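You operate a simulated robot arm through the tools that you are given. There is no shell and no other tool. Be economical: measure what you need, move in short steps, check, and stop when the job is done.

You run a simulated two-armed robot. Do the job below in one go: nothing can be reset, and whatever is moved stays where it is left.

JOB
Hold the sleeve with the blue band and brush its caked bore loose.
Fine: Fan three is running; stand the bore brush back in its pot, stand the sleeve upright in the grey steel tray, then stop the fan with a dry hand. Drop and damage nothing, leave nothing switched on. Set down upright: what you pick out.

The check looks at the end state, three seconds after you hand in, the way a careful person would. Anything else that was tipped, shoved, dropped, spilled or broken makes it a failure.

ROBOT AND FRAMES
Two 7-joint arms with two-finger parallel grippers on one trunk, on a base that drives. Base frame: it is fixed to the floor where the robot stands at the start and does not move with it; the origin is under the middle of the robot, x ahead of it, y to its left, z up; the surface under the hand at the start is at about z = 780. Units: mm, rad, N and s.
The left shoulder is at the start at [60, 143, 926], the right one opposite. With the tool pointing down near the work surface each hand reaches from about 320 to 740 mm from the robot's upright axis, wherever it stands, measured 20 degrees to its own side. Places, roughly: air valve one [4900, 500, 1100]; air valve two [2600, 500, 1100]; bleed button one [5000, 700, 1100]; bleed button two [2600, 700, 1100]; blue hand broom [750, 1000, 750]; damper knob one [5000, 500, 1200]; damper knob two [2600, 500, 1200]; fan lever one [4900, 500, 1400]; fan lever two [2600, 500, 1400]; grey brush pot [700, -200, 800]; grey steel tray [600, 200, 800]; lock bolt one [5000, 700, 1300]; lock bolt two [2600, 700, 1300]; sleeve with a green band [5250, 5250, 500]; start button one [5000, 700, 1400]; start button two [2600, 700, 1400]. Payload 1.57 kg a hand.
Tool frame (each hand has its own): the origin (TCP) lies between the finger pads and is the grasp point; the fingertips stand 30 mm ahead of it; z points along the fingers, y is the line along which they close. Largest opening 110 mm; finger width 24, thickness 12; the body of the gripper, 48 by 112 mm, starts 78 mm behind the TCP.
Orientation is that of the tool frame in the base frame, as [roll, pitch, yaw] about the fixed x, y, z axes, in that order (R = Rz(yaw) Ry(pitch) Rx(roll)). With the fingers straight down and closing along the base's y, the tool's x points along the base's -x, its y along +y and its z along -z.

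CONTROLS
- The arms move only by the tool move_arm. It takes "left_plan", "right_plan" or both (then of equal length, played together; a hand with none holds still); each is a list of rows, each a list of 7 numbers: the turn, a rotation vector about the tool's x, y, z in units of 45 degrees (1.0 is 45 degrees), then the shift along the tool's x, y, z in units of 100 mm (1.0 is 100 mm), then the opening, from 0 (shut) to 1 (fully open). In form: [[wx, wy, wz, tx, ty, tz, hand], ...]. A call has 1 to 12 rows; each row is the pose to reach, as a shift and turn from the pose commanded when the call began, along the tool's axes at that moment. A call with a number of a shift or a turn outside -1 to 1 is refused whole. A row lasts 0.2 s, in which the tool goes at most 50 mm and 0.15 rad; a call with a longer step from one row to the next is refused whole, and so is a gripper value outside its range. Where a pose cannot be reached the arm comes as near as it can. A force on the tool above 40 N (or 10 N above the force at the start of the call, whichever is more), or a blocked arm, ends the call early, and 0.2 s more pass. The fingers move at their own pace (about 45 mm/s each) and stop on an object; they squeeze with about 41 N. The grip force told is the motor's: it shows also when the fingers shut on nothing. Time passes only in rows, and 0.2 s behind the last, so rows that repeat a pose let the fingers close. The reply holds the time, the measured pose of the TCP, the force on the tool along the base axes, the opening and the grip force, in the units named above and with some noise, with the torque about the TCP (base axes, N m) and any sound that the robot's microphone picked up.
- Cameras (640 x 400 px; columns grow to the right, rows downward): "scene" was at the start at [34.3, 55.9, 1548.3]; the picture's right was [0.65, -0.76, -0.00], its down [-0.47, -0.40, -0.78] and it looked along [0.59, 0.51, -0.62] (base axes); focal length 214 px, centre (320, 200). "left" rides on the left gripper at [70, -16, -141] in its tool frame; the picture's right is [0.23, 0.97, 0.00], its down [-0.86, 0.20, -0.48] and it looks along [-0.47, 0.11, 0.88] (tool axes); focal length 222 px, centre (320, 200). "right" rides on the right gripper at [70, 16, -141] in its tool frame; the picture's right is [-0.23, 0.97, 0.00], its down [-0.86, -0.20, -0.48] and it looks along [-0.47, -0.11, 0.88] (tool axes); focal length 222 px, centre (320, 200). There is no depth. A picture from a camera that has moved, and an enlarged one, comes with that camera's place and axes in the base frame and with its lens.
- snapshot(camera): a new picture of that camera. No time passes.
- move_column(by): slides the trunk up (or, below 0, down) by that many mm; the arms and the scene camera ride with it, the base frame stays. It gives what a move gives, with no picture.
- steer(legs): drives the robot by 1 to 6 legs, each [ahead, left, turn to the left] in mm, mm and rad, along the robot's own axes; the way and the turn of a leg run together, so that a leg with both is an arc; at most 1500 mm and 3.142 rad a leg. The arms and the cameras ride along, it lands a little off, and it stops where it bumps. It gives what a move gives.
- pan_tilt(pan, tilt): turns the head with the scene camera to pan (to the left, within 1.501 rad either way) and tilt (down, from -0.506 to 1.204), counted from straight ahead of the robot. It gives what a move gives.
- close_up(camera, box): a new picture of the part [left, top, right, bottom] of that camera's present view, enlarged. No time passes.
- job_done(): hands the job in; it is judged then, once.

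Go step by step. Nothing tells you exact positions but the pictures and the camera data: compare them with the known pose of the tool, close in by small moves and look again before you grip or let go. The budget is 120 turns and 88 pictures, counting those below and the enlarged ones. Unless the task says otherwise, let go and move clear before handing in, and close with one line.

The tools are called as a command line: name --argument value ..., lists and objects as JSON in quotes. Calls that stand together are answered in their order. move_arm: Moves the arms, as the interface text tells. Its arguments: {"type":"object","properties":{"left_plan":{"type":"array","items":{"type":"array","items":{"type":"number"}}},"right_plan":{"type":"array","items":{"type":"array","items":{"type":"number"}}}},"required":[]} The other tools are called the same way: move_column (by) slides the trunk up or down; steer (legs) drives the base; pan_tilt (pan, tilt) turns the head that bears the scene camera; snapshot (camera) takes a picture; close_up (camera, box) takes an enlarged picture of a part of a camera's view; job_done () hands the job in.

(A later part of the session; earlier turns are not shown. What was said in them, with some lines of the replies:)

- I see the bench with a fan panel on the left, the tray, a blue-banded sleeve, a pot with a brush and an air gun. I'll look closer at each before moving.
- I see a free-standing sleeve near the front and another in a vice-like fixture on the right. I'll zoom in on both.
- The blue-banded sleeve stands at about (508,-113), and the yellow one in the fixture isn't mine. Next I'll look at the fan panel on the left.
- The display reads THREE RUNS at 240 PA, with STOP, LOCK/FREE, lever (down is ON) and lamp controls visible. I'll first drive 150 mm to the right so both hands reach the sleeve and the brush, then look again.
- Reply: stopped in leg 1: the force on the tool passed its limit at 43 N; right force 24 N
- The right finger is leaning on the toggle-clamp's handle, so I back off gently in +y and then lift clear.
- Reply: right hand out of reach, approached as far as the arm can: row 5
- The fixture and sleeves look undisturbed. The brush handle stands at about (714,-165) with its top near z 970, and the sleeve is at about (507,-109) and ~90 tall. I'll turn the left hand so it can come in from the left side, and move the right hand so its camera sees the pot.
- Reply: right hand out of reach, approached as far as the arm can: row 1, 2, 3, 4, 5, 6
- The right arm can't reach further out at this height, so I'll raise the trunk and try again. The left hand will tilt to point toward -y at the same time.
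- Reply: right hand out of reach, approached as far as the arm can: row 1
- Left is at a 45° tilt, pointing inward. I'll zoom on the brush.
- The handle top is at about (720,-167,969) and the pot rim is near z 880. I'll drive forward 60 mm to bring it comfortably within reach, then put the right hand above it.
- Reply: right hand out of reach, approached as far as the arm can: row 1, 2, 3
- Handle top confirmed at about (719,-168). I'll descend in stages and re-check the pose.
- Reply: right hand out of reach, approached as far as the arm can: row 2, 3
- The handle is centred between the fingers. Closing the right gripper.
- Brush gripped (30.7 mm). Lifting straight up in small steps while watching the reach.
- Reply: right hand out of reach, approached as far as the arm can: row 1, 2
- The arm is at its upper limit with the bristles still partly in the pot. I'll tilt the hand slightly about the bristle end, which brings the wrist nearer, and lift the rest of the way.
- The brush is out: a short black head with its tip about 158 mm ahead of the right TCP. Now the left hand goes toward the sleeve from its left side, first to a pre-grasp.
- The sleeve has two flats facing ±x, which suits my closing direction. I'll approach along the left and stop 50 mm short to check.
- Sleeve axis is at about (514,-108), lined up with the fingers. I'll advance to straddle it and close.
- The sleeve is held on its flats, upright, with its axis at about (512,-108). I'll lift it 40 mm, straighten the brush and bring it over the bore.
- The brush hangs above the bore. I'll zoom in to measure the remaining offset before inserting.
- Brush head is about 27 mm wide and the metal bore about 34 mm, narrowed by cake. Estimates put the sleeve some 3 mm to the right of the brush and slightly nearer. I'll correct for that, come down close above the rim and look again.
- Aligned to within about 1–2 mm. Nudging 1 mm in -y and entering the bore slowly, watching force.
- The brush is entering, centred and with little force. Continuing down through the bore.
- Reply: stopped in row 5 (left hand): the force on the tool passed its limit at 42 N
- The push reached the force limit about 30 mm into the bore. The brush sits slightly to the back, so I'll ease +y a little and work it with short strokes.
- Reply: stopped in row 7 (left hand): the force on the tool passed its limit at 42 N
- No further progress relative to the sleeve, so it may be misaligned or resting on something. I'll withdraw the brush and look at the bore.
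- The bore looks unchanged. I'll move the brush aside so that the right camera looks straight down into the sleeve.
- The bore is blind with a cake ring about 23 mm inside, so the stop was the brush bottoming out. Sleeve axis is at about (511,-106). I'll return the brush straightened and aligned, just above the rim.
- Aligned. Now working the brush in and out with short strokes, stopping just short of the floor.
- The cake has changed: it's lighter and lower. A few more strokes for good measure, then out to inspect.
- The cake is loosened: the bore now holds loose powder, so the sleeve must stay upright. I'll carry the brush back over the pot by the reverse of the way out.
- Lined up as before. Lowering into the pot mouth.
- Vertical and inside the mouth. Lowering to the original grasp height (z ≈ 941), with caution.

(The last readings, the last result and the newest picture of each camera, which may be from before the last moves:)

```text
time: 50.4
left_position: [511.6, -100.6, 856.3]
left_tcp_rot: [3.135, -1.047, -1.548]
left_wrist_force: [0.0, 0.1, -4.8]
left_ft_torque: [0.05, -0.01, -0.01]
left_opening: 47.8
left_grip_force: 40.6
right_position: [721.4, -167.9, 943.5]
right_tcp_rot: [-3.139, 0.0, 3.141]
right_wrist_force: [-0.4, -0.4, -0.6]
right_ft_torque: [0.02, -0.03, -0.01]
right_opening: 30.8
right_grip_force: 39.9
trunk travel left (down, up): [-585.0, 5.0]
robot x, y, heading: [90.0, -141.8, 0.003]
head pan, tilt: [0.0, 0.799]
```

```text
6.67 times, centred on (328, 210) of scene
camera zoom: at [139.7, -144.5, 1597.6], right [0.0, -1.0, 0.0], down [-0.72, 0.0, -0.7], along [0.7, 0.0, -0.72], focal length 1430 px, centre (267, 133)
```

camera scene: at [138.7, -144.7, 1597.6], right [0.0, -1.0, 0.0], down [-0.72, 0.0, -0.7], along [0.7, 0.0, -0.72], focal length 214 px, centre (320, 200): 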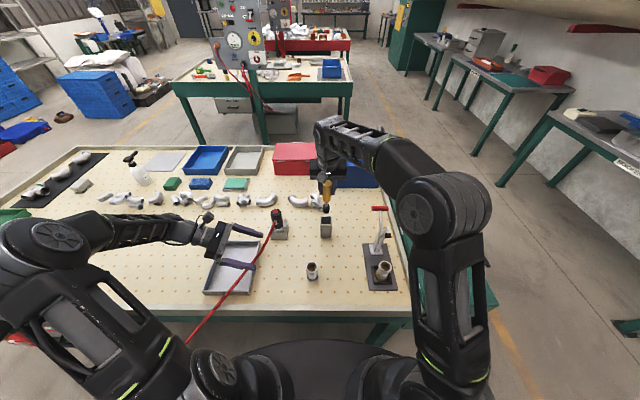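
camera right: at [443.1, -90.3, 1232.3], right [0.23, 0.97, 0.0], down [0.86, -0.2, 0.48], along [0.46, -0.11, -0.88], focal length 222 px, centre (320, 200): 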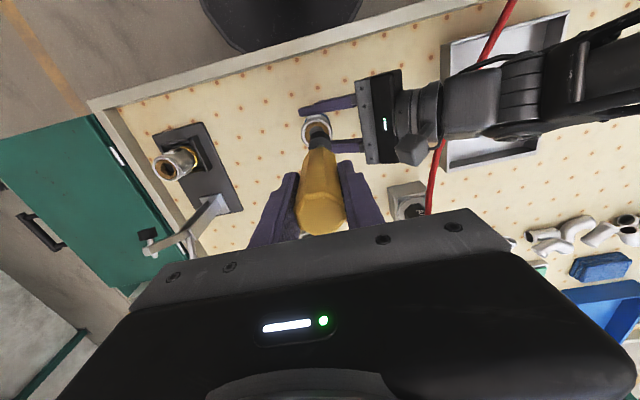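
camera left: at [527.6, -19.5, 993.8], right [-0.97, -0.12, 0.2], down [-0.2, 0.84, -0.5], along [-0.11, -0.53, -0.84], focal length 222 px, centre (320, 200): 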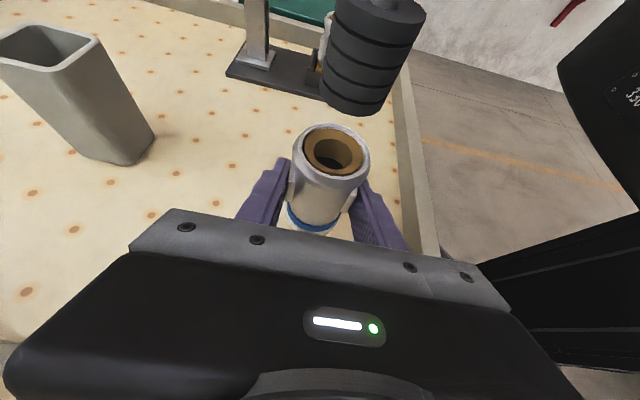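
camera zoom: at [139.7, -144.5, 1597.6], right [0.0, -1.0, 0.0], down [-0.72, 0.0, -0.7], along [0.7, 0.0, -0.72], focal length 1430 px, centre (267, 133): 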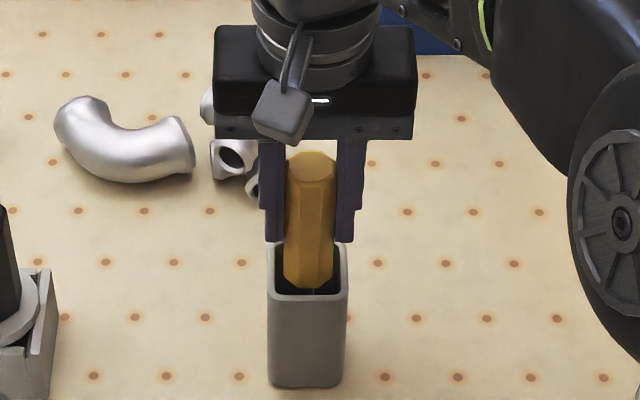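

move_arm --right_plan '[[0, 0, 0, 0, 0, 0.03, 0], [0, 0, 0, 0, 0, 0.03, 0.4], [0, 0, 0, 0, 0, 0.03, 0.6], [0, 0, 0, 0, 0, 0.03, 0.8], [0, 0, 0, 0, 0, 0.03, 0.9], [0, 0, 0, 0, 0, 0.03, 0.9]]'

move_arm --right_plan '[[0, 0, 0, 0, 0, -0.3, 0.9], [0, 0, 0, 0, 0, -0.6, 0.9], [0, 0, 0, 0.3, 0, -0.9, 0.9], [0, 0, 0, 0.7, 0, -0.95, 0.9]]'

snapshot --camera "scene"

```text
time: 51.8
left_position: [510.2, -102.1, 854.5]
left_tcp_rot: [3.133, -1.046, -1.551]
left_wrist_force: [-0.3, -0.2, -2.6]
left_ft_torque: [0.04, 0.0, 0.0]
left_opening: 47.5
left_grip_force: 41.3
right_position: [719.9, -168.8, 941.0]
right_tcp_rot: [-3.141, 0.001, 3.139]
right_wrist_force: [-0.5, 0.6, -0.2]
right_ft_torque: [0.03, 0.01, 0.0]
right_opening: 98.9
right_grip_force: 0.1
trunk travel left (down, up): [-585.0, 5.0]
robot x, y, heading: [90.4, -150.2, 0.007]
head pan, tilt: [0.0, 0.799]
```

```text
time: 52.8
left_position: [509.8, -100.9, 855.0]
left_tcp_rot: [3.133, -1.046, -1.549]
left_wrist_force: [1.0, -0.3, -3.6]
left_ft_torque: [0.01, -0.02, 0.0]
left_opening: 48.0
left_grip_force: 40.9
right_position: [646.8, -169.5, 1037.1]
right_tcp_rot: [-3.141, 0.001, 3.139]
right_wrist_force: [0.5, -0.1, 0.4]
right_ft_torque: [0.01, -0.01, -0.02]
right_opening: 99.0
right_grip_force: 0.0
trunk travel left (down, up): [-585.0, 5.0]
robot x, y, heading: [87.3, -142.0, 0.001]
head pan, tilt: [0.0, 0.799]
```

```text
25 pictures are left
camera scene: at [138.6, -144.7, 1597.6], right [0.01, -1.0, 0.0], down [-0.72, 0.0, -0.7], along [0.7, 0.0, -0.72], focal length 214 px, centre (320, 200)
```

scene: 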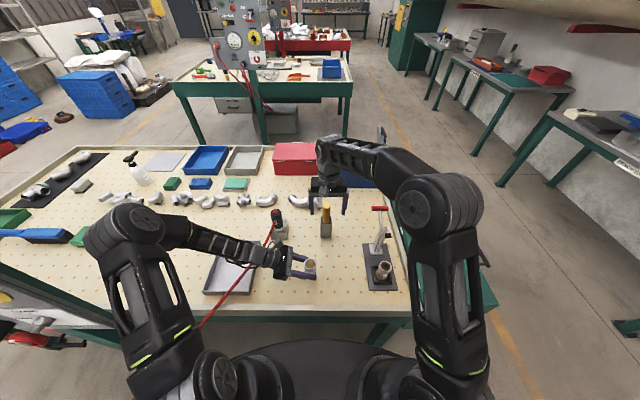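

The brush stands in its pot again. Now lift the sleeve level and swing it toward the free rear-left part of the tray, away from the hose.

move_arm --left_plan '[[0, 0, 0, 0.18, 0, -0.105, 0], [0, 0, 0, 0.36, 0, -0.21, 0], [0, 0, 0, 0.54, 0, -0.315, 0], [0, 0, 0, 0.72, 0, -0.42, 0], [0, 0, 0, 0.91, 0, -0.525, 0]]'

move_arm --left_plan '[[0.108, 0, -0.0625, -0.07, -0.06, -0.125, 0], [0.2165, 0, -0.125, -0.144, -0.125, -0.25, 0], [0.325, 0, -0.1875, -0.216, -0.19, -0.375, 0], [0.433, 0, -0.25, -0.288, -0.25, -0.5, 0], [0.541, 0, -0.3125, -0.36, -0.31, -0.625, 0], [0.65, 0, -0.375, -0.43, -0.375, -0.75, 0], [0.758, 0, -0.4375, -0.5, -0.44, -0.875, 0], [0.866, 0, -0.5, -0.575, -0.5, -1, 0], [0.866, 0, -0.5, -0.575, -0.5, -1, 0]]'

snapshot --camera "left"

```text
time: 54.0
left_position: [512.1, -102.3, 960.8]
left_tcp_rot: [3.134, -1.047, -1.55]
left_wrist_force: [0.2, -0.1, -3.9]
left_ft_torque: [0.0, 0.02, 0.0]
left_opening: 47.8
left_grip_force: 40.7
right_position: [648.2, -168.7, 1036.0]
right_tcp_rot: [-3.142, -0.001, 3.141]
right_wrist_force: [-0.7, -0.8, -1.0]
right_ft_torque: [0.0, -0.01, 0.02]
right_opening: 99.1
right_grip_force: 0.0
trunk travel left (down, up): [-585.0, 5.0]
robot x, y, heading: [86.7, -143.4, 0.005]
head pan, tilt: [0.0, 0.799]
```

```text
time: 56.0
left_position: [558.6, 14.2, 958.9]
left_tcp_rot: [3.137, -1.043, -0.765]
left_wrist_force: [-0.4, 0.1, -3.8]
left_ft_torque: [0.02, 0.0, -0.01]
left_opening: 47.9
left_grip_force: 40.3
right_position: [649.2, -169.5, 1035.0]
right_tcp_rot: [-3.141, 0.0, 3.14]
right_wrist_force: [1.0, 1.0, -0.1]
right_ft_torque: [0.02, -0.03, -0.02]
right_opening: 99.2
right_grip_force: 0.0
trunk travel left (down, up): [-585.0, 5.0]
robot x, y, heading: [90.0, -144.4, 0.004]
head pan, tilt: [0.0, 0.799]
```

```text
24 pictures are left
camera left: at [508.5, 86.4, 1090.6], right [-0.59, -0.78, 0.2], down [-0.75, 0.44, -0.5], along [0.3, -0.45, -0.84], focal length 222 px, centre (320, 200)
```

left: 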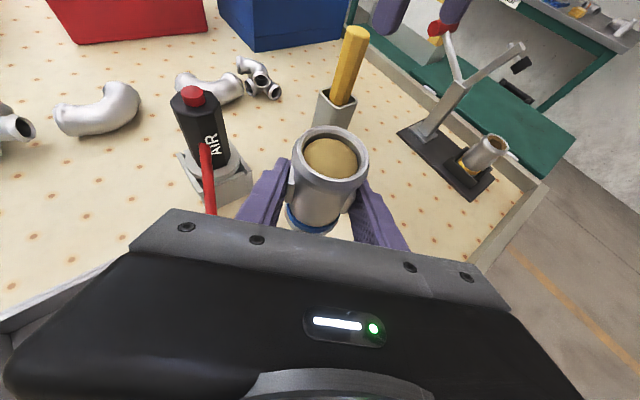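

move_arm --left_plan '[[0, 0, 0, -0.07, -0.2, -0.12, 0], [0, 0, 0, -0.14, -0.4, -0.24, 0], [0, 0, 0, -0.21, -0.6, -0.36, 0], [0, 0, 0, -0.275, -0.8, -0.475, 0]]'

move_arm --left_plan '[[0, 0, 0, -0.07, -0.2, -0.12, 0], [0, 0, 0, -0.14, -0.4, -0.24, 0], [0, 0, 0, -0.21, -0.6, -0.36, 0], [0, 0, 0, -0.275, -0.8, -0.475, 0]]'

snapshot --camera "scene"

snapshot --camera "left"

```text
time: 57.0
left_position: [576.6, 112.0, 960.2]
left_tcp_rot: [3.138, -1.045, -0.764]
left_wrist_force: [-0.7, 0.3, -2.7]
left_ft_torque: [0.0, 0.02, -0.01]
left_opening: 47.9
left_grip_force: 41.1
right_position: [649.9, -169.0, 1036.1]
right_tcp_rot: [-3.142, 0.0, 3.141]
right_wrist_force: [-0.9, 0.0, -0.1]
right_ft_torque: [0.01, -0.01, 0.0]
right_opening: 98.7
right_grip_force: 0.1
trunk travel left (down, up): [-585.0, 5.0]
robot x, y, heading: [88.1, -146.2, 0.01]
head pan, tilt: [0.0, 0.799]
```

```text
time: 58.0
left_position: [592.3, 209.0, 960.7]
left_tcp_rot: [3.135, -1.045, -0.764]
left_wrist_force: [0.7, 0.1, -3.7]
left_ft_torque: [0.01, 0.03, 0.01]
left_opening: 47.6
left_grip_force: 40.7
right_position: [649.0, -167.7, 1035.1]
right_tcp_rot: [3.141, -0.001, 3.14]
right_wrist_force: [0.0, -0.8, -1.0]
right_ft_torque: [0.01, -0.03, -0.01]
right_opening: 98.8
right_grip_force: 0.1
trunk travel left (down, up): [-585.0, 5.0]
robot x, y, heading: [88.2, -144.4, 0.004]
head pan, tilt: [0.0, 0.799]
```

```text
23 pictures are left
camera scene: at [139.6, -143.9, 1597.6], right [0.0, -1.0, 0.0], down [-0.72, 0.0, -0.7], along [0.7, 0.0, -0.72], focal length 214 px, centre (320, 200)
```

scene: 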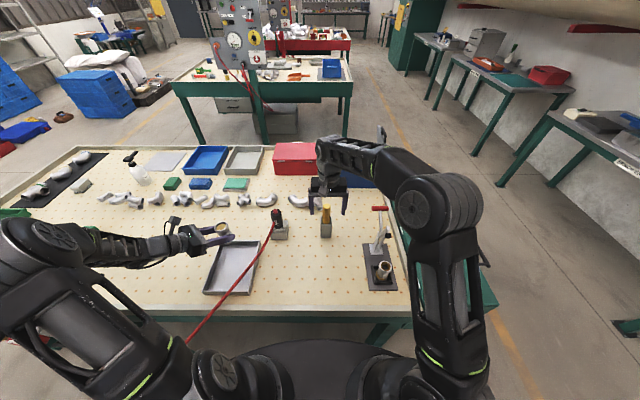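

```text
22 pictures are left
camera left: at [541.7, 281.1, 1093.0], right [-0.6, -0.78, 0.2], down [-0.74, 0.44, -0.5], along [0.3, -0.45, -0.84], focal length 222 px, centre (320, 200)
```

left: 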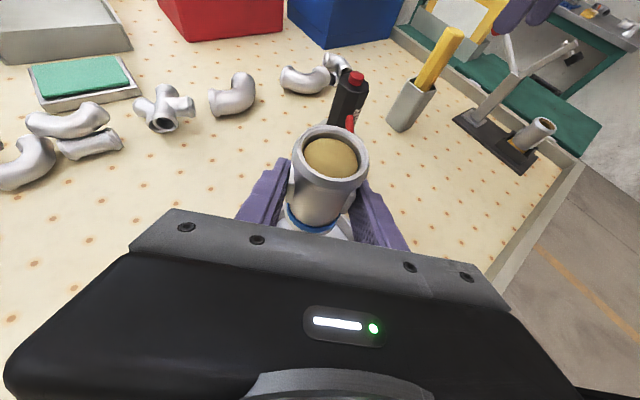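

close_up --camera "scene" --box '[180, 210, 300, 310]'

```text
4.00 times, centred on (240, 260) of scene
camera zoom: at [139.6, -143.9, 1597.6], right [0.0, -1.0, 0.0], down [-0.72, 0.0, -0.7], along [0.7, 0.0, -0.72], focal length 858 px, centre (640, -40)
```

zoom: 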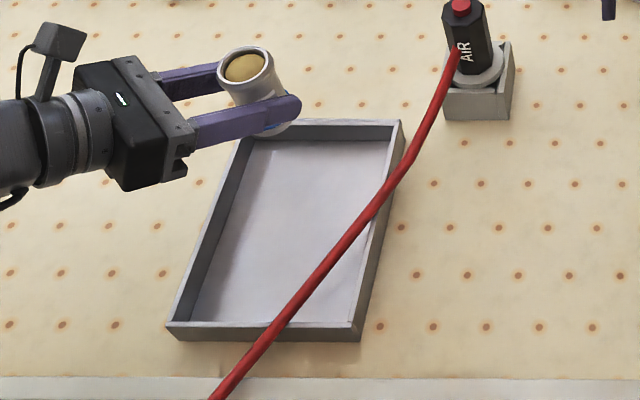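

Tray interior spans about x 457–654, y 131–283, with the hose only over its front-right part. I'll lower the sleeve over (585,222), staying above the floor for now.

move_arm --left_plan '[[0, 0, 0, -0.18, -0.01, 0.07, 0], [0, 0, 0, -0.36, -0.02, 0.14, 0], [0, 0, 0, -0.54, -0.03, 0.21, 0], [0, 0, 0, -0.72, -0.04, 0.28, 0], [0, 0, 0, -0.893, -0.046, 0.353, 0], [0, 0, 0, -0.893, -0.046, 0.353, 0]]'

close_up --camera "scene" --box '[180, 210, 300, 310]'

```text
time: 59.4
left_position: [583.8, 221.8, 862.4]
left_tcp_rot: [3.135, -1.045, -0.766]
left_wrist_force: [0.3, -0.6, -3.8]
left_ft_torque: [0.05, -0.01, 0.02]
left_opening: 47.7
left_grip_force: 41.1
right_position: [649.2, -169.6, 1036.8]
right_tcp_rot: [3.141, -0.001, 3.139]
right_wrist_force: [-0.6, -0.6, 0.4]
right_ft_torque: [0.01, 0.05, 0.01]
right_opening: 98.9
right_grip_force: 0.1
trunk travel left (down, up): [-585.0, 5.0]
robot x, y, heading: [88.6, -144.4, 0.005]
head pan, tilt: [0.0, 0.799]
```

```text
4.00 times, centred on (240, 260) of scene
camera zoom: at [139.3, -144.5, 1597.6], right [0.0, -1.0, 0.0], down [-0.72, 0.0, -0.7], along [0.7, 0.0, -0.72], focal length 858 px, centre (640, -40)
```

zoom: 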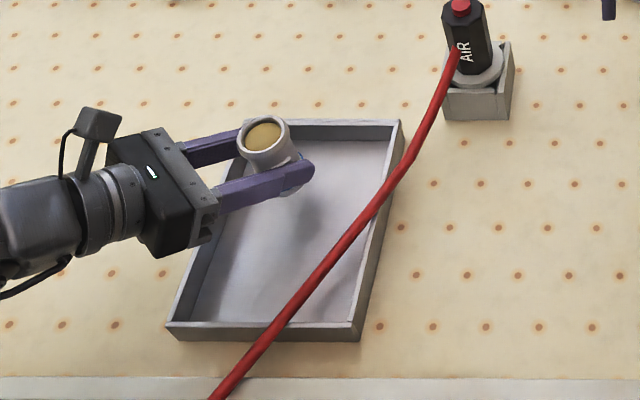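

move_arm --left_plan '[[0, 0, 0, -0.06, 0, 0.035, 0], [0, 0, 0, -0.12, 0, 0.07, 0], [0, 0, 0, -0.18, 0, 0.105, 0], [0, 0, 0, -0.234, 0, 0.135, 0], [0, 0, 0, -0.26, 0, 0.15, 0], [0, 0, 0, -0.277, 0, 0.16, 0], [0, 0, 0, -0.277, 0, 0.16, 0]]'

move_arm --left_plan '[[0, 0, 0, -0.013, 0, 0.0075, 0], [0, 0, 0, -0.026, 0, 0.015, 0], [0, 0, 0, -0.026, 0, 0.015, 0]]'

```text
time: 61.0
left_position: [583.5, 220.8, 831.7]
left_tcp_rot: [3.136, -1.046, -0.765]
left_wrist_force: [-0.2, 0.8, -4.0]
left_ft_torque: [0.0, 0.01, 0.01]
left_opening: 47.6
left_grip_force: 41.0
right_position: [648.9, -168.3, 1035.3]
right_tcp_rot: [-3.14, 0.0, 3.139]
right_wrist_force: [0.5, -0.4, 0.1]
right_ft_torque: [0.02, 0.0, 0.02]
right_opening: 99.1
right_grip_force: 0.2
trunk travel left (down, up): [-585.0, 5.0]
robot x, y, heading: [92.4, -146.0, 0.006]
head pan, tilt: [0.0, 0.799]
```

```text
time: 61.8
left_position: [586.8, 221.1, 829.7]
left_tcp_rot: [3.137, -1.044, -0.768]
left_wrist_force: [-1.1, 2.2, 1.0]
left_ft_torque: [0.07, -0.1, 0.04]
left_opening: 47.9
left_grip_force: 41.1
right_position: [647.7, -170.1, 1036.0]
right_tcp_rot: [3.141, -0.001, 3.139]
right_wrist_force: [-0.2, -0.2, 0.3]
right_ft_torque: [0.0, 0.02, 0.03]
right_opening: 99.0
right_grip_force: 0.1
trunk travel left (down, up): [-585.0, 5.0]
robot x, y, heading: [87.7, -144.6, 0.0]
head pan, tilt: [0.0, 0.799]
```

The floor is just being touched. I'll press 1 mm more, look, then release.

move_arm --left_plan '[[0, 0, 0, -0.009, 0, 0.005, 0], [0, 0, 0, -0.009, 0, 0.005, 0]]'

snapshot --camera "left"

```text
time: 62.4
left_position: [585.9, 220.1, 829.7]
left_tcp_rot: [-3.141, -1.047, -0.769]
left_wrist_force: [-2.6, 4.2, 10.4]
left_ft_torque: [0.18, -0.23, 0.09]
left_opening: 47.5
left_grip_force: 41.1
right_position: [648.1, -170.6, 1036.2]
right_tcp_rot: [3.142, 0.002, 3.139]
right_wrist_force: [0.6, 0.3, 0.4]
right_ft_torque: [-0.02, 0.01, 0.02]
right_opening: 99.3
right_grip_force: 0.0
trunk travel left (down, up): [-585.0, 5.0]
robot x, y, heading: [88.9, -146.3, 0.007]
head pan, tilt: [0.0, 0.799]
```

```text
19 pictures are left
camera left: at [534.6, 292.5, 961.6], right [-0.6, -0.78, 0.2], down [-0.74, 0.44, -0.5], along [0.3, -0.44, -0.84], focal length 222 px, centre (320, 200)
```

left: 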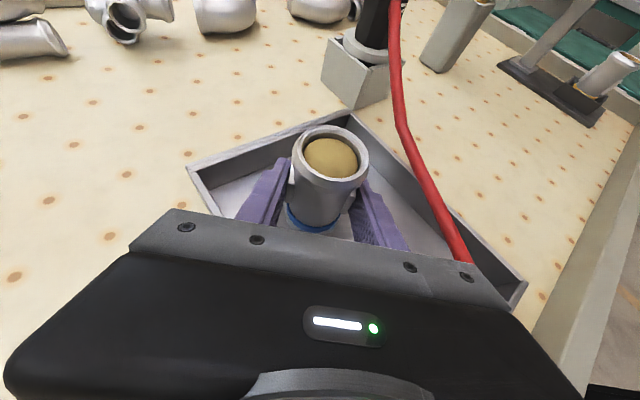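

Seated in the tray. Opening gently.

move_arm --left_plan '[[0, 0, 0, 0, 0, 0, 0.48], [0, 0, 0, 0, 0, 0, 0.53], [0, 0, 0, 0, 0, 0, 0.58], [0, 0, 0, 0, 0, 0, 0.66], [0, 0, 0, 0, 0, 0, 0.66]]'

snapshot --camera "left"

```text
time: 63.6
left_position: [585.0, 219.2, 828.9]
left_tcp_rot: [3.138, -1.046, -0.767]
left_wrist_force: [-0.7, 0.2, -0.4]
left_ft_torque: [0.01, -0.01, 0.01]
left_opening: 72.6
left_grip_force: 0.1
right_position: [649.0, -169.5, 1035.3]
right_tcp_rot: [-3.141, 0.0, 3.141]
right_wrist_force: [0.4, 0.4, -0.1]
right_ft_torque: [-0.01, 0.02, 0.0]
right_opening: 98.9
right_grip_force: 0.1
trunk travel left (down, up): [-585.0, 5.0]
robot x, y, heading: [88.2, -145.9, 0.004]
head pan, tilt: [0.0, 0.799]
```

```text
18 pictures are left
camera left: at [535.1, 292.1, 960.4], right [-0.6, -0.78, 0.2], down [-0.74, 0.44, -0.5], along [0.3, -0.45, -0.84], focal length 222 px, centre (320, 200)
```

left: 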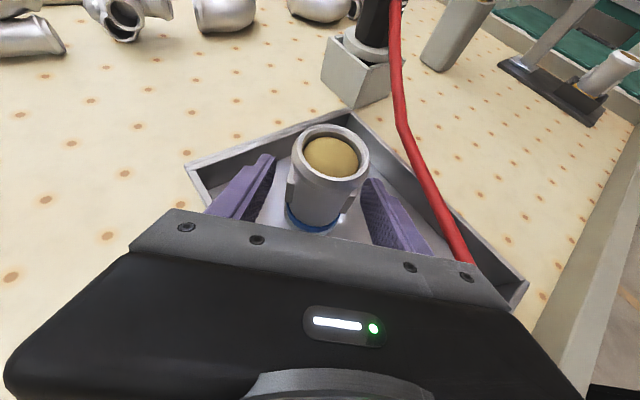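

It stands upright. Withdrawing straight back along the fingers, then up.

move_arm --left_plan '[[0, 0, 0, 0, 0, -0.2, 0.66], [0, 0, 0, 0, 0, -0.4, 0.66], [0, 0, 0, 0, 0, -0.6, 0.66], [0, 0, 0, 0, 0, -0.8, 0.66], [0, 0, 0, 0, 0, -1, 0.66], [0, 0, 0, 0.4, 0, -1, 0.66], [0, 0, 0, 0.8, 0, -1, 0.66]]'

snapshot --camera "scene"

```text
time: 65.2
left_position: [548.6, 251.9, 949.8]
left_tcp_rot: [3.135, -1.046, -0.764]
left_wrist_force: [0.6, 0.0, -0.4]
left_ft_torque: [-0.01, -0.02, -0.01]
left_opening: 72.6
left_grip_force: 0.0
right_position: [647.6, -169.6, 1035.4]
right_tcp_rot: [-3.141, -0.001, 3.14]
right_wrist_force: [0.3, -0.7, -0.9]
right_ft_torque: [0.0, 0.02, 0.0]
right_opening: 99.1
right_grip_force: 0.1
trunk travel left (down, up): [-585.0, 5.0]
robot x, y, heading: [90.2, -145.4, 0.005]
head pan, tilt: [0.0, 0.799]
```

```text
17 pictures are left
camera scene: at [138.9, -145.0, 1597.6], right [0.01, -1.0, 0.0], down [-0.72, 0.0, -0.7], along [0.7, 0.0, -0.72], focal length 214 px, centre (320, 200)
```

scene: 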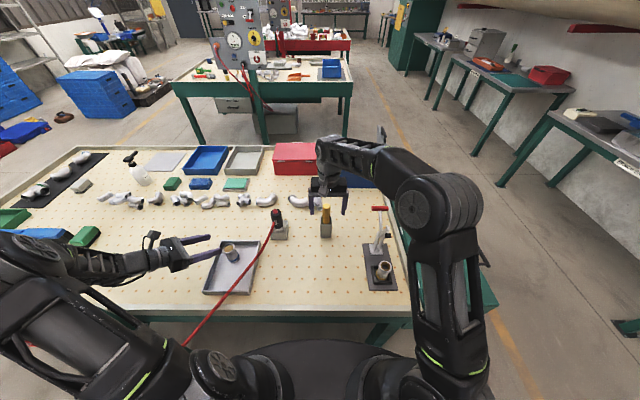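

The sleeve stands in the tray and the hands are clear. Next is the panel: STOP is at about (257,584,1436), facing -x. I'll draw the left arm inward first, then back off from the bench.

move_arm --left_plan '[[0, 0, 0, 0.15, 0.2, 0.05, 0.5], [0, 0, 0, 0.25, 0.4, 0.1, 0.3], [0, 0, 0, 0.35, 0.6, 0.2, 0.1], [0, 0, 0, 0.45, 0.8, 0.3, 0], [0, 0, 0, 0.5, 1, 0.4, 0]]' --right_plan '[[0, 0, 0, 0.2, 0, 0, 0.5], [0, 0, 0, 0.4, 0, 0, 0.3], [0, 0, 0, 0.6, 0, 0, 0.1], [0, 0, 0, 0.8, 0.1, 0, 0], [0, 0, 0, 1, 0.2, 0, 0]]'

steer --legs '[[-420, 0, 0]]'

pan_tilt --pan 0.75 --tilt 0.25

snapshot --camera "scene"

```text
time: 66.4
left_position: [522.7, 136.7, 972.6]
left_tcp_rot: [3.138, -1.045, -0.767]
left_wrist_force: [-0.8, -0.6, -0.1]
left_ft_torque: [0.02, 0.0, 0.01]
left_opening: 0.0
left_grip_force: 15.1
right_position: [549.7, -147.8, 1038.7]
right_tcp_rot: [-3.142, 0.003, 3.14]
right_wrist_force: [0.1, -1.0, -0.9]
right_ft_torque: [-0.01, -0.02, -0.02]
right_opening: 0.5
right_grip_force: 0.2
trunk travel left (down, up): [-585.0, 5.0]
robot x, y, heading: [93.4, -147.4, 0.0]
head pan, tilt: [0.0, 0.799]
```

```text
time: 69.0
left_position: [96.7, 137.4, 972.9]
left_tcp_rot: [3.137, -1.046, -0.76]
left_wrist_force: [0.8, 0.1, -0.1]
left_ft_torque: [0.01, 0.0, 0.02]
left_opening: 0.0
left_grip_force: 21.2
right_position: [123.2, -148.5, 1039.8]
right_tcp_rot: [-3.141, 0.001, -3.137]
right_wrist_force: [-0.2, 0.3, -0.1]
right_ft_torque: [0.0, 0.0, -0.02]
right_opening: 0.0
right_grip_force: 21.7
trunk travel left (down, up): [-585.0, 5.0]
robot x, y, heading: [-337.0, -148.0, 0.006]
head pan, tilt: [0.0, 0.799]
```

```text
time: 70.1
left_position: [96.7, 136.4, 971.5]
left_tcp_rot: [3.137, -1.045, -0.761]
left_wrist_force: [0.4, 0.1, -0.1]
left_ft_torque: [0.04, 0.02, 0.0]
left_opening: 0.1
left_grip_force: 21.4
right_position: [123.0, -148.1, 1039.1]
right_tcp_rot: [3.141, 0.001, -3.139]
right_wrist_force: [0.3, -1.3, -1.1]
right_ft_torque: [0.01, 0.0, 0.0]
right_opening: 0.1
right_grip_force: 21.3
trunk travel left (down, up): [-585.0, 5.0]
robot x, y, heading: [-336.0, -148.9, 0.012]
head pan, tilt: [0.75, 0.25]
```

```text
16 pictures are left
camera scene: at [-298.8, -84.0, 1646.6], right [0.69, -0.72, 0.0], down [-0.18, -0.17, -0.97], along [0.7, 0.67, -0.25], focal length 214 px, centre (320, 200)
```

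scene: 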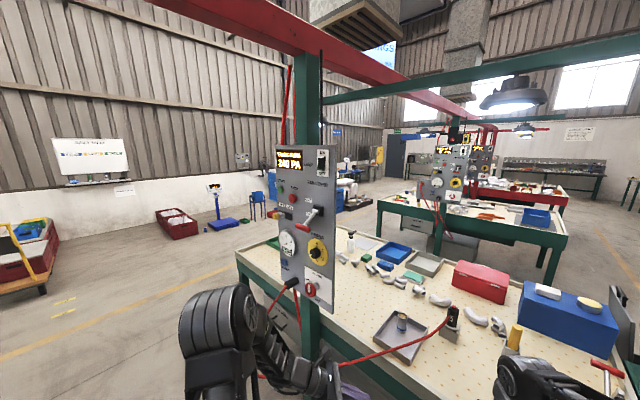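

The whole panel is visible now. Zooming in on it.

close_up --camera "scene" --box '[265, 140, 345, 310]'

close_up --camera "scene" --box '[470, 60, 560, 130]'

```text
2.35 times, centred on (305, 225) of scene
camera zoom: at [-298.8, -84.0, 1646.6], right [0.69, -0.72, 0.0], down [-0.18, -0.17, -0.97], along [0.7, 0.67, -0.25], focal length 505 px, centre (355, 141)
```

zoom: 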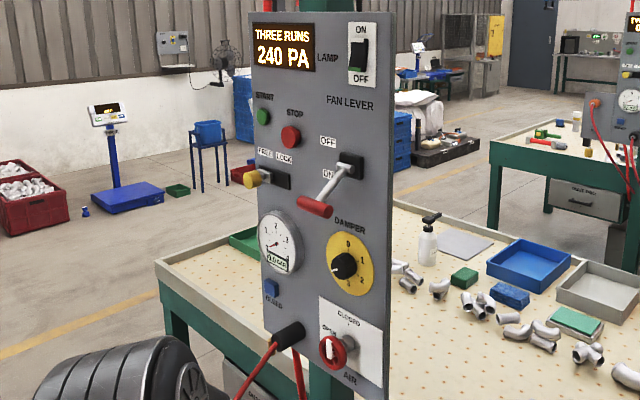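

```text
5.71 times, centred on (515, 95) of scene
camera zoom: at [-298.8, -84.0, 1646.6], right [0.69, -0.72, 0.0], down [-0.18, -0.17, -0.97], along [0.7, 0.67, -0.25], focal length 1226 px, centre (-794, 800)
```

zoom: 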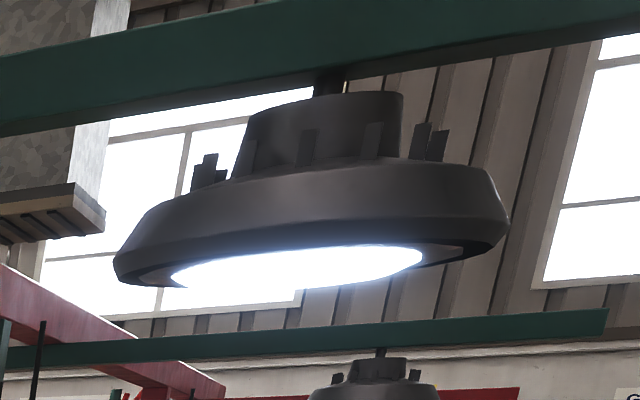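

START/STOP, lever (ON, down), and the lamp rocker (ON, with the lamp over this bench lit) are all clear. STOP triangulates to (282,638,1420). I'll raise the left hand and level it to point at the panel before driving over.

move_arm --left_plan '[[0.106, 0, -0.061, 0.11, 0, -0.06, 0], [0.212, 0, -0.122, 0.22, 0, -0.12, 0], [0.318, 0, -0.183, 0.33, 0, -0.19, 0], [0.424, 0, -0.245, 0.44, 0, -0.25, 0], [0.53, 0, -0.306, 0.55, 0, -0.31, 0], [0.636, 0, -0.367, 0.66, 0, -0.37, 0], [0.742, 0, -0.428, 0.76, 0, -0.44, 0], [0.84, 0, -0.485, 0.866, 0, -0.5, 0]]'

move_arm --left_plan '[[0, 0.13, 0, 0.19, 0, -0.15, 0], [0, 0.26, 0, 0.38, 0, -0.3, 0], [0, 0.39, 0, 0.57, 0, -0.45, 0], [0, 0.53, 0, 0.76, 0, -0.6, 0], [0, 0.667, 0, 0.95, 0, -0.75, 0]]'

steer --legs '[[0, 590, 0]]'

```text
time: 71.9
left_position: [144.2, 164.4, 1096.4]
left_tcp_rot: [3.141, -1.041, -0.002]
left_wrist_force: [-0.4, 0.2, 0.5]
left_ft_torque: [0.03, 0.02, -0.01]
left_opening: 0.2
left_grip_force: 21.4
left hand out of reach, approached as far as the arm can: row 4, 5, 6, 7, 8
right_position: [123.2, -149.3, 1037.7]
right_tcp_rot: [3.141, -0.001, -3.138]
right_wrist_force: [0.4, 0.4, 0.7]
right_ft_torque: [0.03, -0.01, 0.01]
right_opening: 0.2
right_grip_force: 21.7
trunk travel left (down, up): [-585.0, 5.0]
robot x, y, heading: [-335.7, -149.3, 0.011]
head pan, tilt: [0.75, 0.25]
```

```text
time: 73.1
left_position: [157.7, 188.7, 1226.5]
left_tcp_rot: [0.268, -1.57, 2.868]
left_wrist_force: [-0.3, -0.4, -0.2]
left_ft_torque: [0.03, -0.01, 0.0]
left_opening: 0.0
left_grip_force: 21.2
left hand out of reach, approached as far as the arm can: row 1, 2, 3, 4, 5
right_position: [122.9, -148.4, 1038.2]
right_tcp_rot: [3.141, 0.0, -3.138]
right_wrist_force: [-0.1, 1.0, -0.4]
right_ft_torque: [-0.01, -0.01, 0.0]
right_opening: 0.0
right_grip_force: 20.8
trunk travel left (down, up): [-585.0, 5.0]
robot x, y, heading: [-333.6, -144.8, 0.013]
head pan, tilt: [0.75, 0.25]
```

```text
time: 76.4
left_position: [157.6, 758.7, 1227.3]
left_tcp_rot: [2.89, -1.566, 0.238]
left_wrist_force: [0.4, 0.3, -0.5]
left_ft_torque: [-0.01, 0.01, 0.0]
left_opening: 0.0
left_grip_force: 21.6
right_position: [120.1, 421.8, 1039.6]
right_tcp_rot: [-3.141, 0.001, 3.137]
right_wrist_force: [0.1, 0.8, 0.4]
right_ft_torque: [-0.03, 0.01, 0.02]
right_opening: 0.1
right_grip_force: 21.6
trunk travel left (down, up): [-585.0, 5.0]
robot x, y, heading: [-338.9, 424.9, -0.001]
head pan, tilt: [0.75, 0.25]
```

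Left hand now points straight at the panel. Raising it toward STOP, stopping short of the face.

move_arm --left_plan '[[0, 0, 0, 0.3, 0.15, 0.05, 0], [0, 0, 0, 0.6, 0.3, 0.1, 0], [0, 0, 0, 0.9, 0.5, 0.15, 0], [0, 0, 0, 0.97, 0.6, 0.2, 0]]'

move_arm --left_plan '[[0, 0, 0, 0.3, 0.15, 0.05, 0], [0, 0, 0, 0.6, 0.3, 0.1, 0], [0, 0, 0, 0.9, 0.5, 0.15, 0], [0, 0, 0, 0.97, 0.6, 0.2, 0]]'

snapshot --camera "left"

snapshot --camera "scene"

```text
time: 77.4
left_position: [175.8, 698.7, 1324.6]
left_tcp_rot: [3.065, -1.569, 0.063]
left_wrist_force: [0.3, -0.1, -0.1]
left_ft_torque: [-0.01, 0.0, 0.03]
left_opening: 0.1
left_grip_force: 21.3
right_position: [120.8, 422.5, 1038.2]
right_tcp_rot: [3.14, 0.0, 3.136]
right_wrist_force: [0.0, 0.0, 0.4]
right_ft_torque: [-0.02, 0.01, 0.0]
right_opening: 0.2
right_grip_force: 20.8
trunk travel left (down, up): [-585.0, 5.0]
robot x, y, heading: [-339.2, 426.3, -0.001]
head pan, tilt: [0.75, 0.25]
```

```text
time: 78.4
left_position: [196.0, 638.8, 1421.5]
left_tcp_rot: [-3.13, -1.566, -0.022]
left_wrist_force: [-0.1, 0.8, 0.1]
left_ft_torque: [0.02, 0.02, 0.01]
left_opening: 0.0
left_grip_force: 21.2
right_position: [118.8, 421.5, 1038.6]
right_tcp_rot: [-3.141, -0.001, 3.136]
right_wrist_force: [0.3, 1.0, -0.2]
right_ft_torque: [0.01, -0.02, 0.02]
right_opening: 0.0
right_grip_force: 21.3
trunk travel left (down, up): [-585.0, 5.0]
robot x, y, heading: [-338.6, 427.2, 0.002]
head pan, tilt: [0.75, 0.25]
```

```text
13 pictures are left
camera left: at [56.9, 656.0, 1492.1], right [-0.01, -0.97, 0.23], down [-0.48, -0.19, -0.85], along [0.87, -0.12, -0.47], focal length 222 px, centre (320, 200)
```

left: 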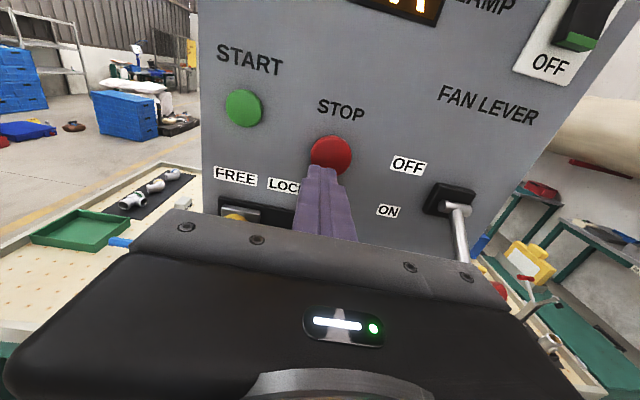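

```text
12 pictures are left
camera scene: at [-301.6, 489.8, 1646.7], right [0.68, -0.73, 0.0], down [-0.18, -0.17, -0.97], along [0.71, 0.66, -0.25], focal length 214 px, centre (320, 200)
```

scene: 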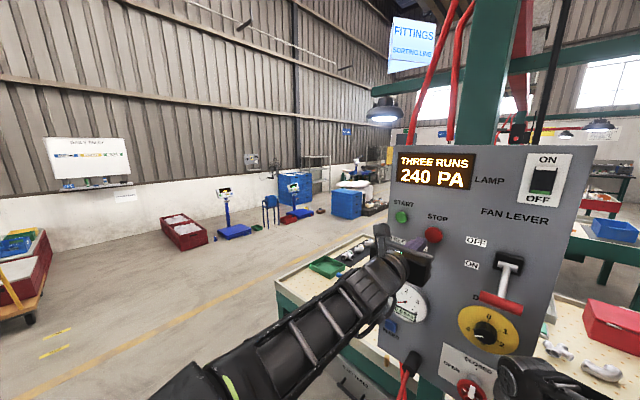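

STOP is at about (276,627,1424), so I shift 11 mm right and press slowly.

move_arm --left_plan '[[0, 0, 0, 0.03, 0.11, 0, 0], [0, 0, 0, 0.03, 0.11, 0.1, 0], [0, 0, 0, 0.03, 0.11, 0.2, 0], [0, 0, 0, 0.03, 0.11, 0.28, 0], [0, 0, 0, 0.03, 0.11, 0.34, 0], [0, 0, 0, 0.03, 0.11, 0.39, 0], [0, 0, 0, 0.03, 0.11, 0.43, 0], [0, 0, 0, 0.03, 0.11, 0.47, 0], [0, 0, 0, 0.03, 0.11, 0.5, 0], [0, 0, 0, 0.03, 0.11, 0.53, 0]]'

close_up --camera "scene" --box '[370, 130, 590, 300]'

```text
time: 80.6
left_position: [247.4, 626.7, 1423.5]
left_tcp_rot: [2.921, -1.568, 0.207]
left_wrist_force: [-16.5, 0.6, -9.5]
left_ft_torque: [0.03, 0.24, 0.03]
left_opening: 0.0
left_grip_force: 21.4
right_position: [118.7, 421.4, 1039.2]
right_tcp_rot: [3.141, 0.001, 3.139]
right_wrist_force: [-0.4, 0.5, 0.3]
right_ft_torque: [0.0, 0.03, -0.03]
right_opening: 0.0
right_grip_force: 20.9
trunk travel left (down, up): [-585.0, 5.0]
robot x, y, heading: [-336.5, 426.8, -0.001]
head pan, tilt: [0.75, 0.25]
heard: click
```

```text
2.35 times, centred on (480, 215) of scene
camera zoom: at [-305.2, 490.3, 1646.6], right [0.68, -0.73, 0.0], down [-0.18, -0.17, -0.97], along [0.71, 0.66, -0.25], focal length 505 px, centre (-56, 165)
```

zoom: 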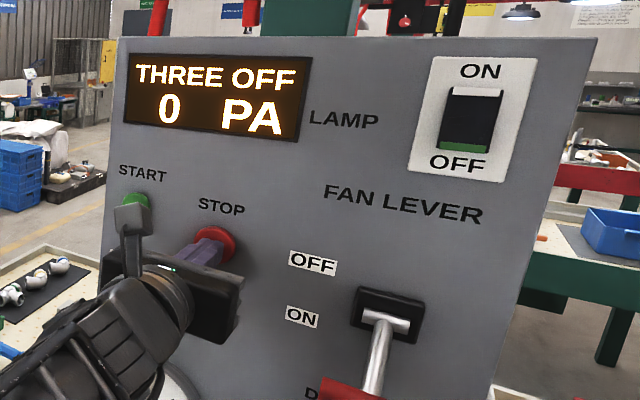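

Click heard, and the display now reads THREE OFF, 0 PA. I'll retreat straight back, then check whether this station's lamp is really the only one lit, since nothing should be left on.

move_arm --left_plan '[[0, 0, 0, 0, 0, -0.2, 0], [0, 0, 0, 0, 0, -0.45, 0], [0, 0, 0, 0, 0, -0.7, 0]]'

close_up --camera "scene" --box '[350, 80, 640, 200]'

```text
time: 81.4
left_position: [181.1, 625.9, 1423.5]
left_tcp_rot: [2.815, -1.568, 0.313]
left_wrist_force: [0.0, -0.3, 0.4]
left_ft_torque: [-0.02, -0.01, 0.0]
left_opening: 0.2
left_grip_force: 21.2
right_position: [119.3, 422.1, 1038.1]
right_tcp_rot: [3.141, 0.001, 3.136]
right_wrist_force: [0.1, 0.6, -1.2]
right_ft_torque: [0.0, 0.01, 0.03]
right_opening: 0.0
right_grip_force: 21.2
trunk travel left (down, up): [-585.0, 5.0]
robot x, y, heading: [-341.6, 430.5, 0.008]
head pan, tilt: [0.75, 0.25]
```

```text
2.21 times, centred on (495, 140) of scene
camera zoom: at [-302.5, 489.8, 1646.8], right [0.68, -0.73, 0.0], down [-0.18, -0.17, -0.97], along [0.71, 0.66, -0.25], focal length 473 px, centre (-66, 332)
```

zoom: 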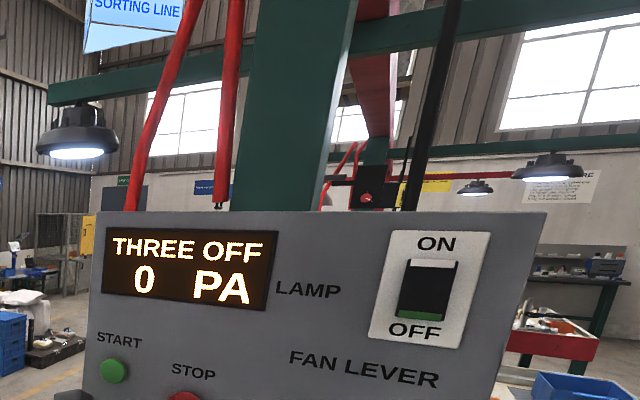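

The fan is off. To judge the lamp and lever ("leave nothing switched on"), I'll back away and compare with the idle stations' panels behind.

steer --legs '[[-150, 0, 0], [0, -560, 0]]'

pan_tilt --pan 0.3 --tilt 0.15

snapshot --camera "scene"

```text
time: 85.5
left_position: [30.1, 54.0, 1423.7]
left_tcp_rot: [-3.092, -1.567, -0.087]
left_wrist_force: [-0.5, -0.5, -0.1]
left_ft_torque: [0.01, -0.03, 0.05]
left_opening: 0.3
left_grip_force: 21.0
right_position: [-36.6, -150.0, 1038.3]
right_tcp_rot: [3.142, 0.0, 3.111]
right_wrist_force: [0.0, 0.0, 0.4]
right_ft_torque: [0.0, 0.02, 0.0]
right_opening: 0.0
right_grip_force: 20.5
trunk travel left (down, up): [-585.0, 5.0]
robot x, y, heading: [-493.9, -133.6, -0.023]
head pan, tilt: [0.75, 0.25]
```

```text
time: 86.5
left_position: [30.6, 54.2, 1424.0]
left_tcp_rot: [3.042, -1.567, 0.064]
left_wrist_force: [0.1, 0.0, -0.6]
left_ft_torque: [-0.04, -0.01, -0.01]
left_opening: 0.0
left_grip_force: 21.4
right_position: [-35.2, -148.2, 1038.8]
right_tcp_rot: [-3.141, 0.0, 3.113]
right_wrist_force: [0.3, -1.0, -0.4]
right_ft_torque: [0.0, -0.01, 0.0]
right_opening: 0.0
right_grip_force: 22.0
trunk travel left (down, up): [-585.0, 5.0]
robot x, y, heading: [-493.5, -132.6, -0.025]
head pan, tilt: [0.3, 0.15]
```

```text
9 pictures are left
camera scene: at [-436.7, -106.4, 1656.0], right [0.27, -0.96, 0.0], down [-0.14, -0.04, -0.99], along [0.95, 0.27, -0.15], focal length 214 px, centre (320, 200)
```

scene: 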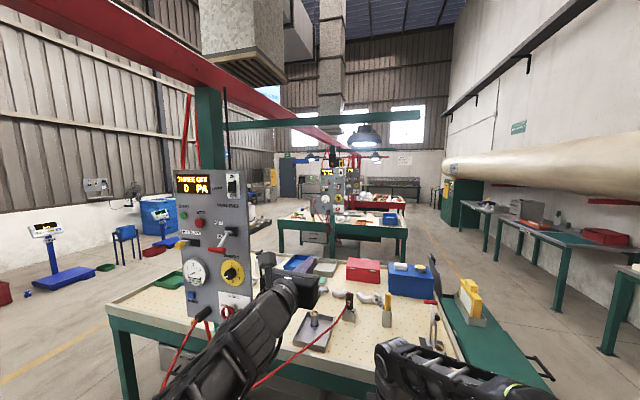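

close_up --camera "scene" --box '[310, 120, 402, 220]'

close_up --camera "scene" --box '[316, 160, 352, 200]'

```text
4.00 times, centred on (356, 170) of scene
camera zoom: at [-436.7, -106.4, 1656.0], right [0.27, -0.96, 0.0], down [-0.14, -0.04, -0.99], along [0.95, 0.27, -0.15], focal length 858 px, centre (176, 320)
```

zoom: 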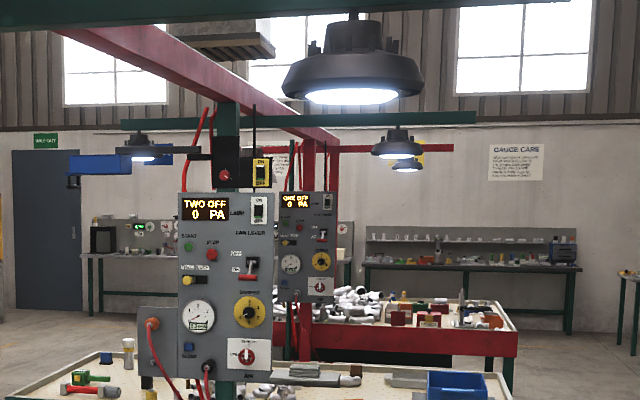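

```text
10.00 times, centred on (334, 180) of scene
camera zoom: at [-436.7, -106.4, 1656.0], right [0.27, -0.96, 0.0], down [-0.14, -0.04, -0.99], along [0.95, 0.27, -0.15], focal length 2145 px, centre (180, 400)
```

zoom: 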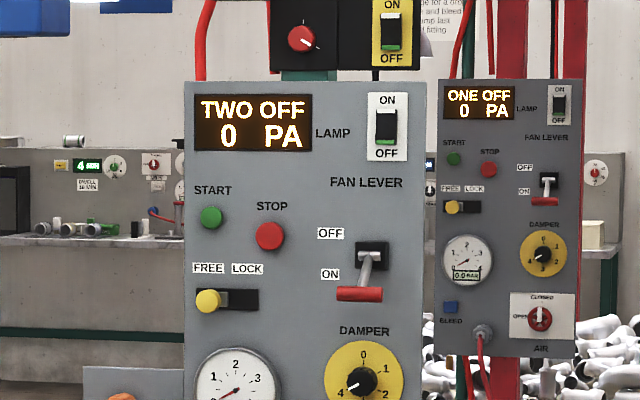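

The idle stations show the same resting state: lever ON, lamp lit as shop lighting, "OFF 0 PA". Station three now matches, so I leave those alone. Final check of the bench.

close_up --camera "scene" --box '[280, 250, 470, 370]'

close_up --camera "scene" --box '[165, 160, 265, 340]'

```text
3.33 times, centred on (375, 310) of scene
camera zoom: at [-436.7, -106.4, 1656.0], right [0.27, -0.96, 0.0], down [-0.14, -0.04, -0.99], along [0.95, 0.27, -0.15], focal length 715 px, centre (137, -167)
```

zoom: 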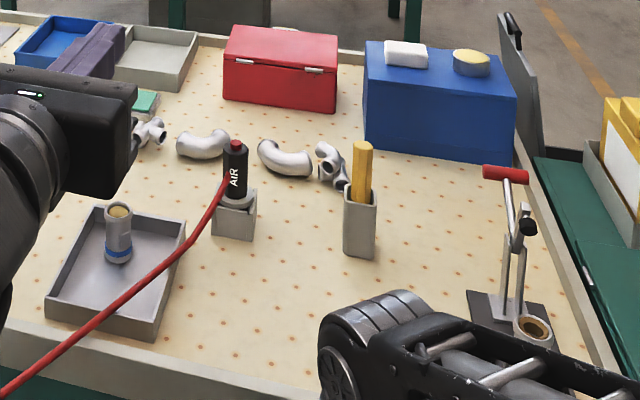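

```text
2.22 times, centred on (215, 250) of scene
camera zoom: at [-436.7, -106.4, 1656.0], right [0.27, -0.96, 0.0], down [-0.14, -0.04, -0.99], along [0.95, 0.27, -0.15], focal length 477 px, centre (553, 89)
```

zoom: 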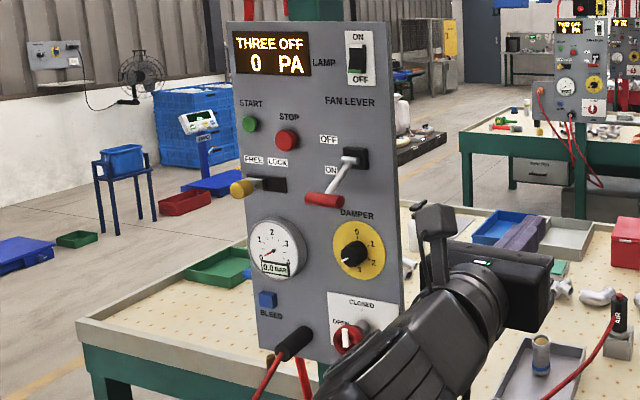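

The sleeve stands upright in the tray with its powder still inside, the brush is in its pot, and fan three reads OFF, 0 PA. Both hands are empty and clear, so I'm handing in.

job_done

```text
The job is handed in.
```

The blue-band sleeve's bore is brushed loose and the sleeve stands upright in the grey steel tray. The brush is back in its pot, and fan three is stopped with the left hand (display: THREE OFF, 0 PA). During an early drive the right hand bumped the toggle-clamp handle on the yellow-band sleeve's fixture; it looked undisturbed afterwards. I left fan three's lamp and fan lever ON, because the idle stations one and two rest the same way.
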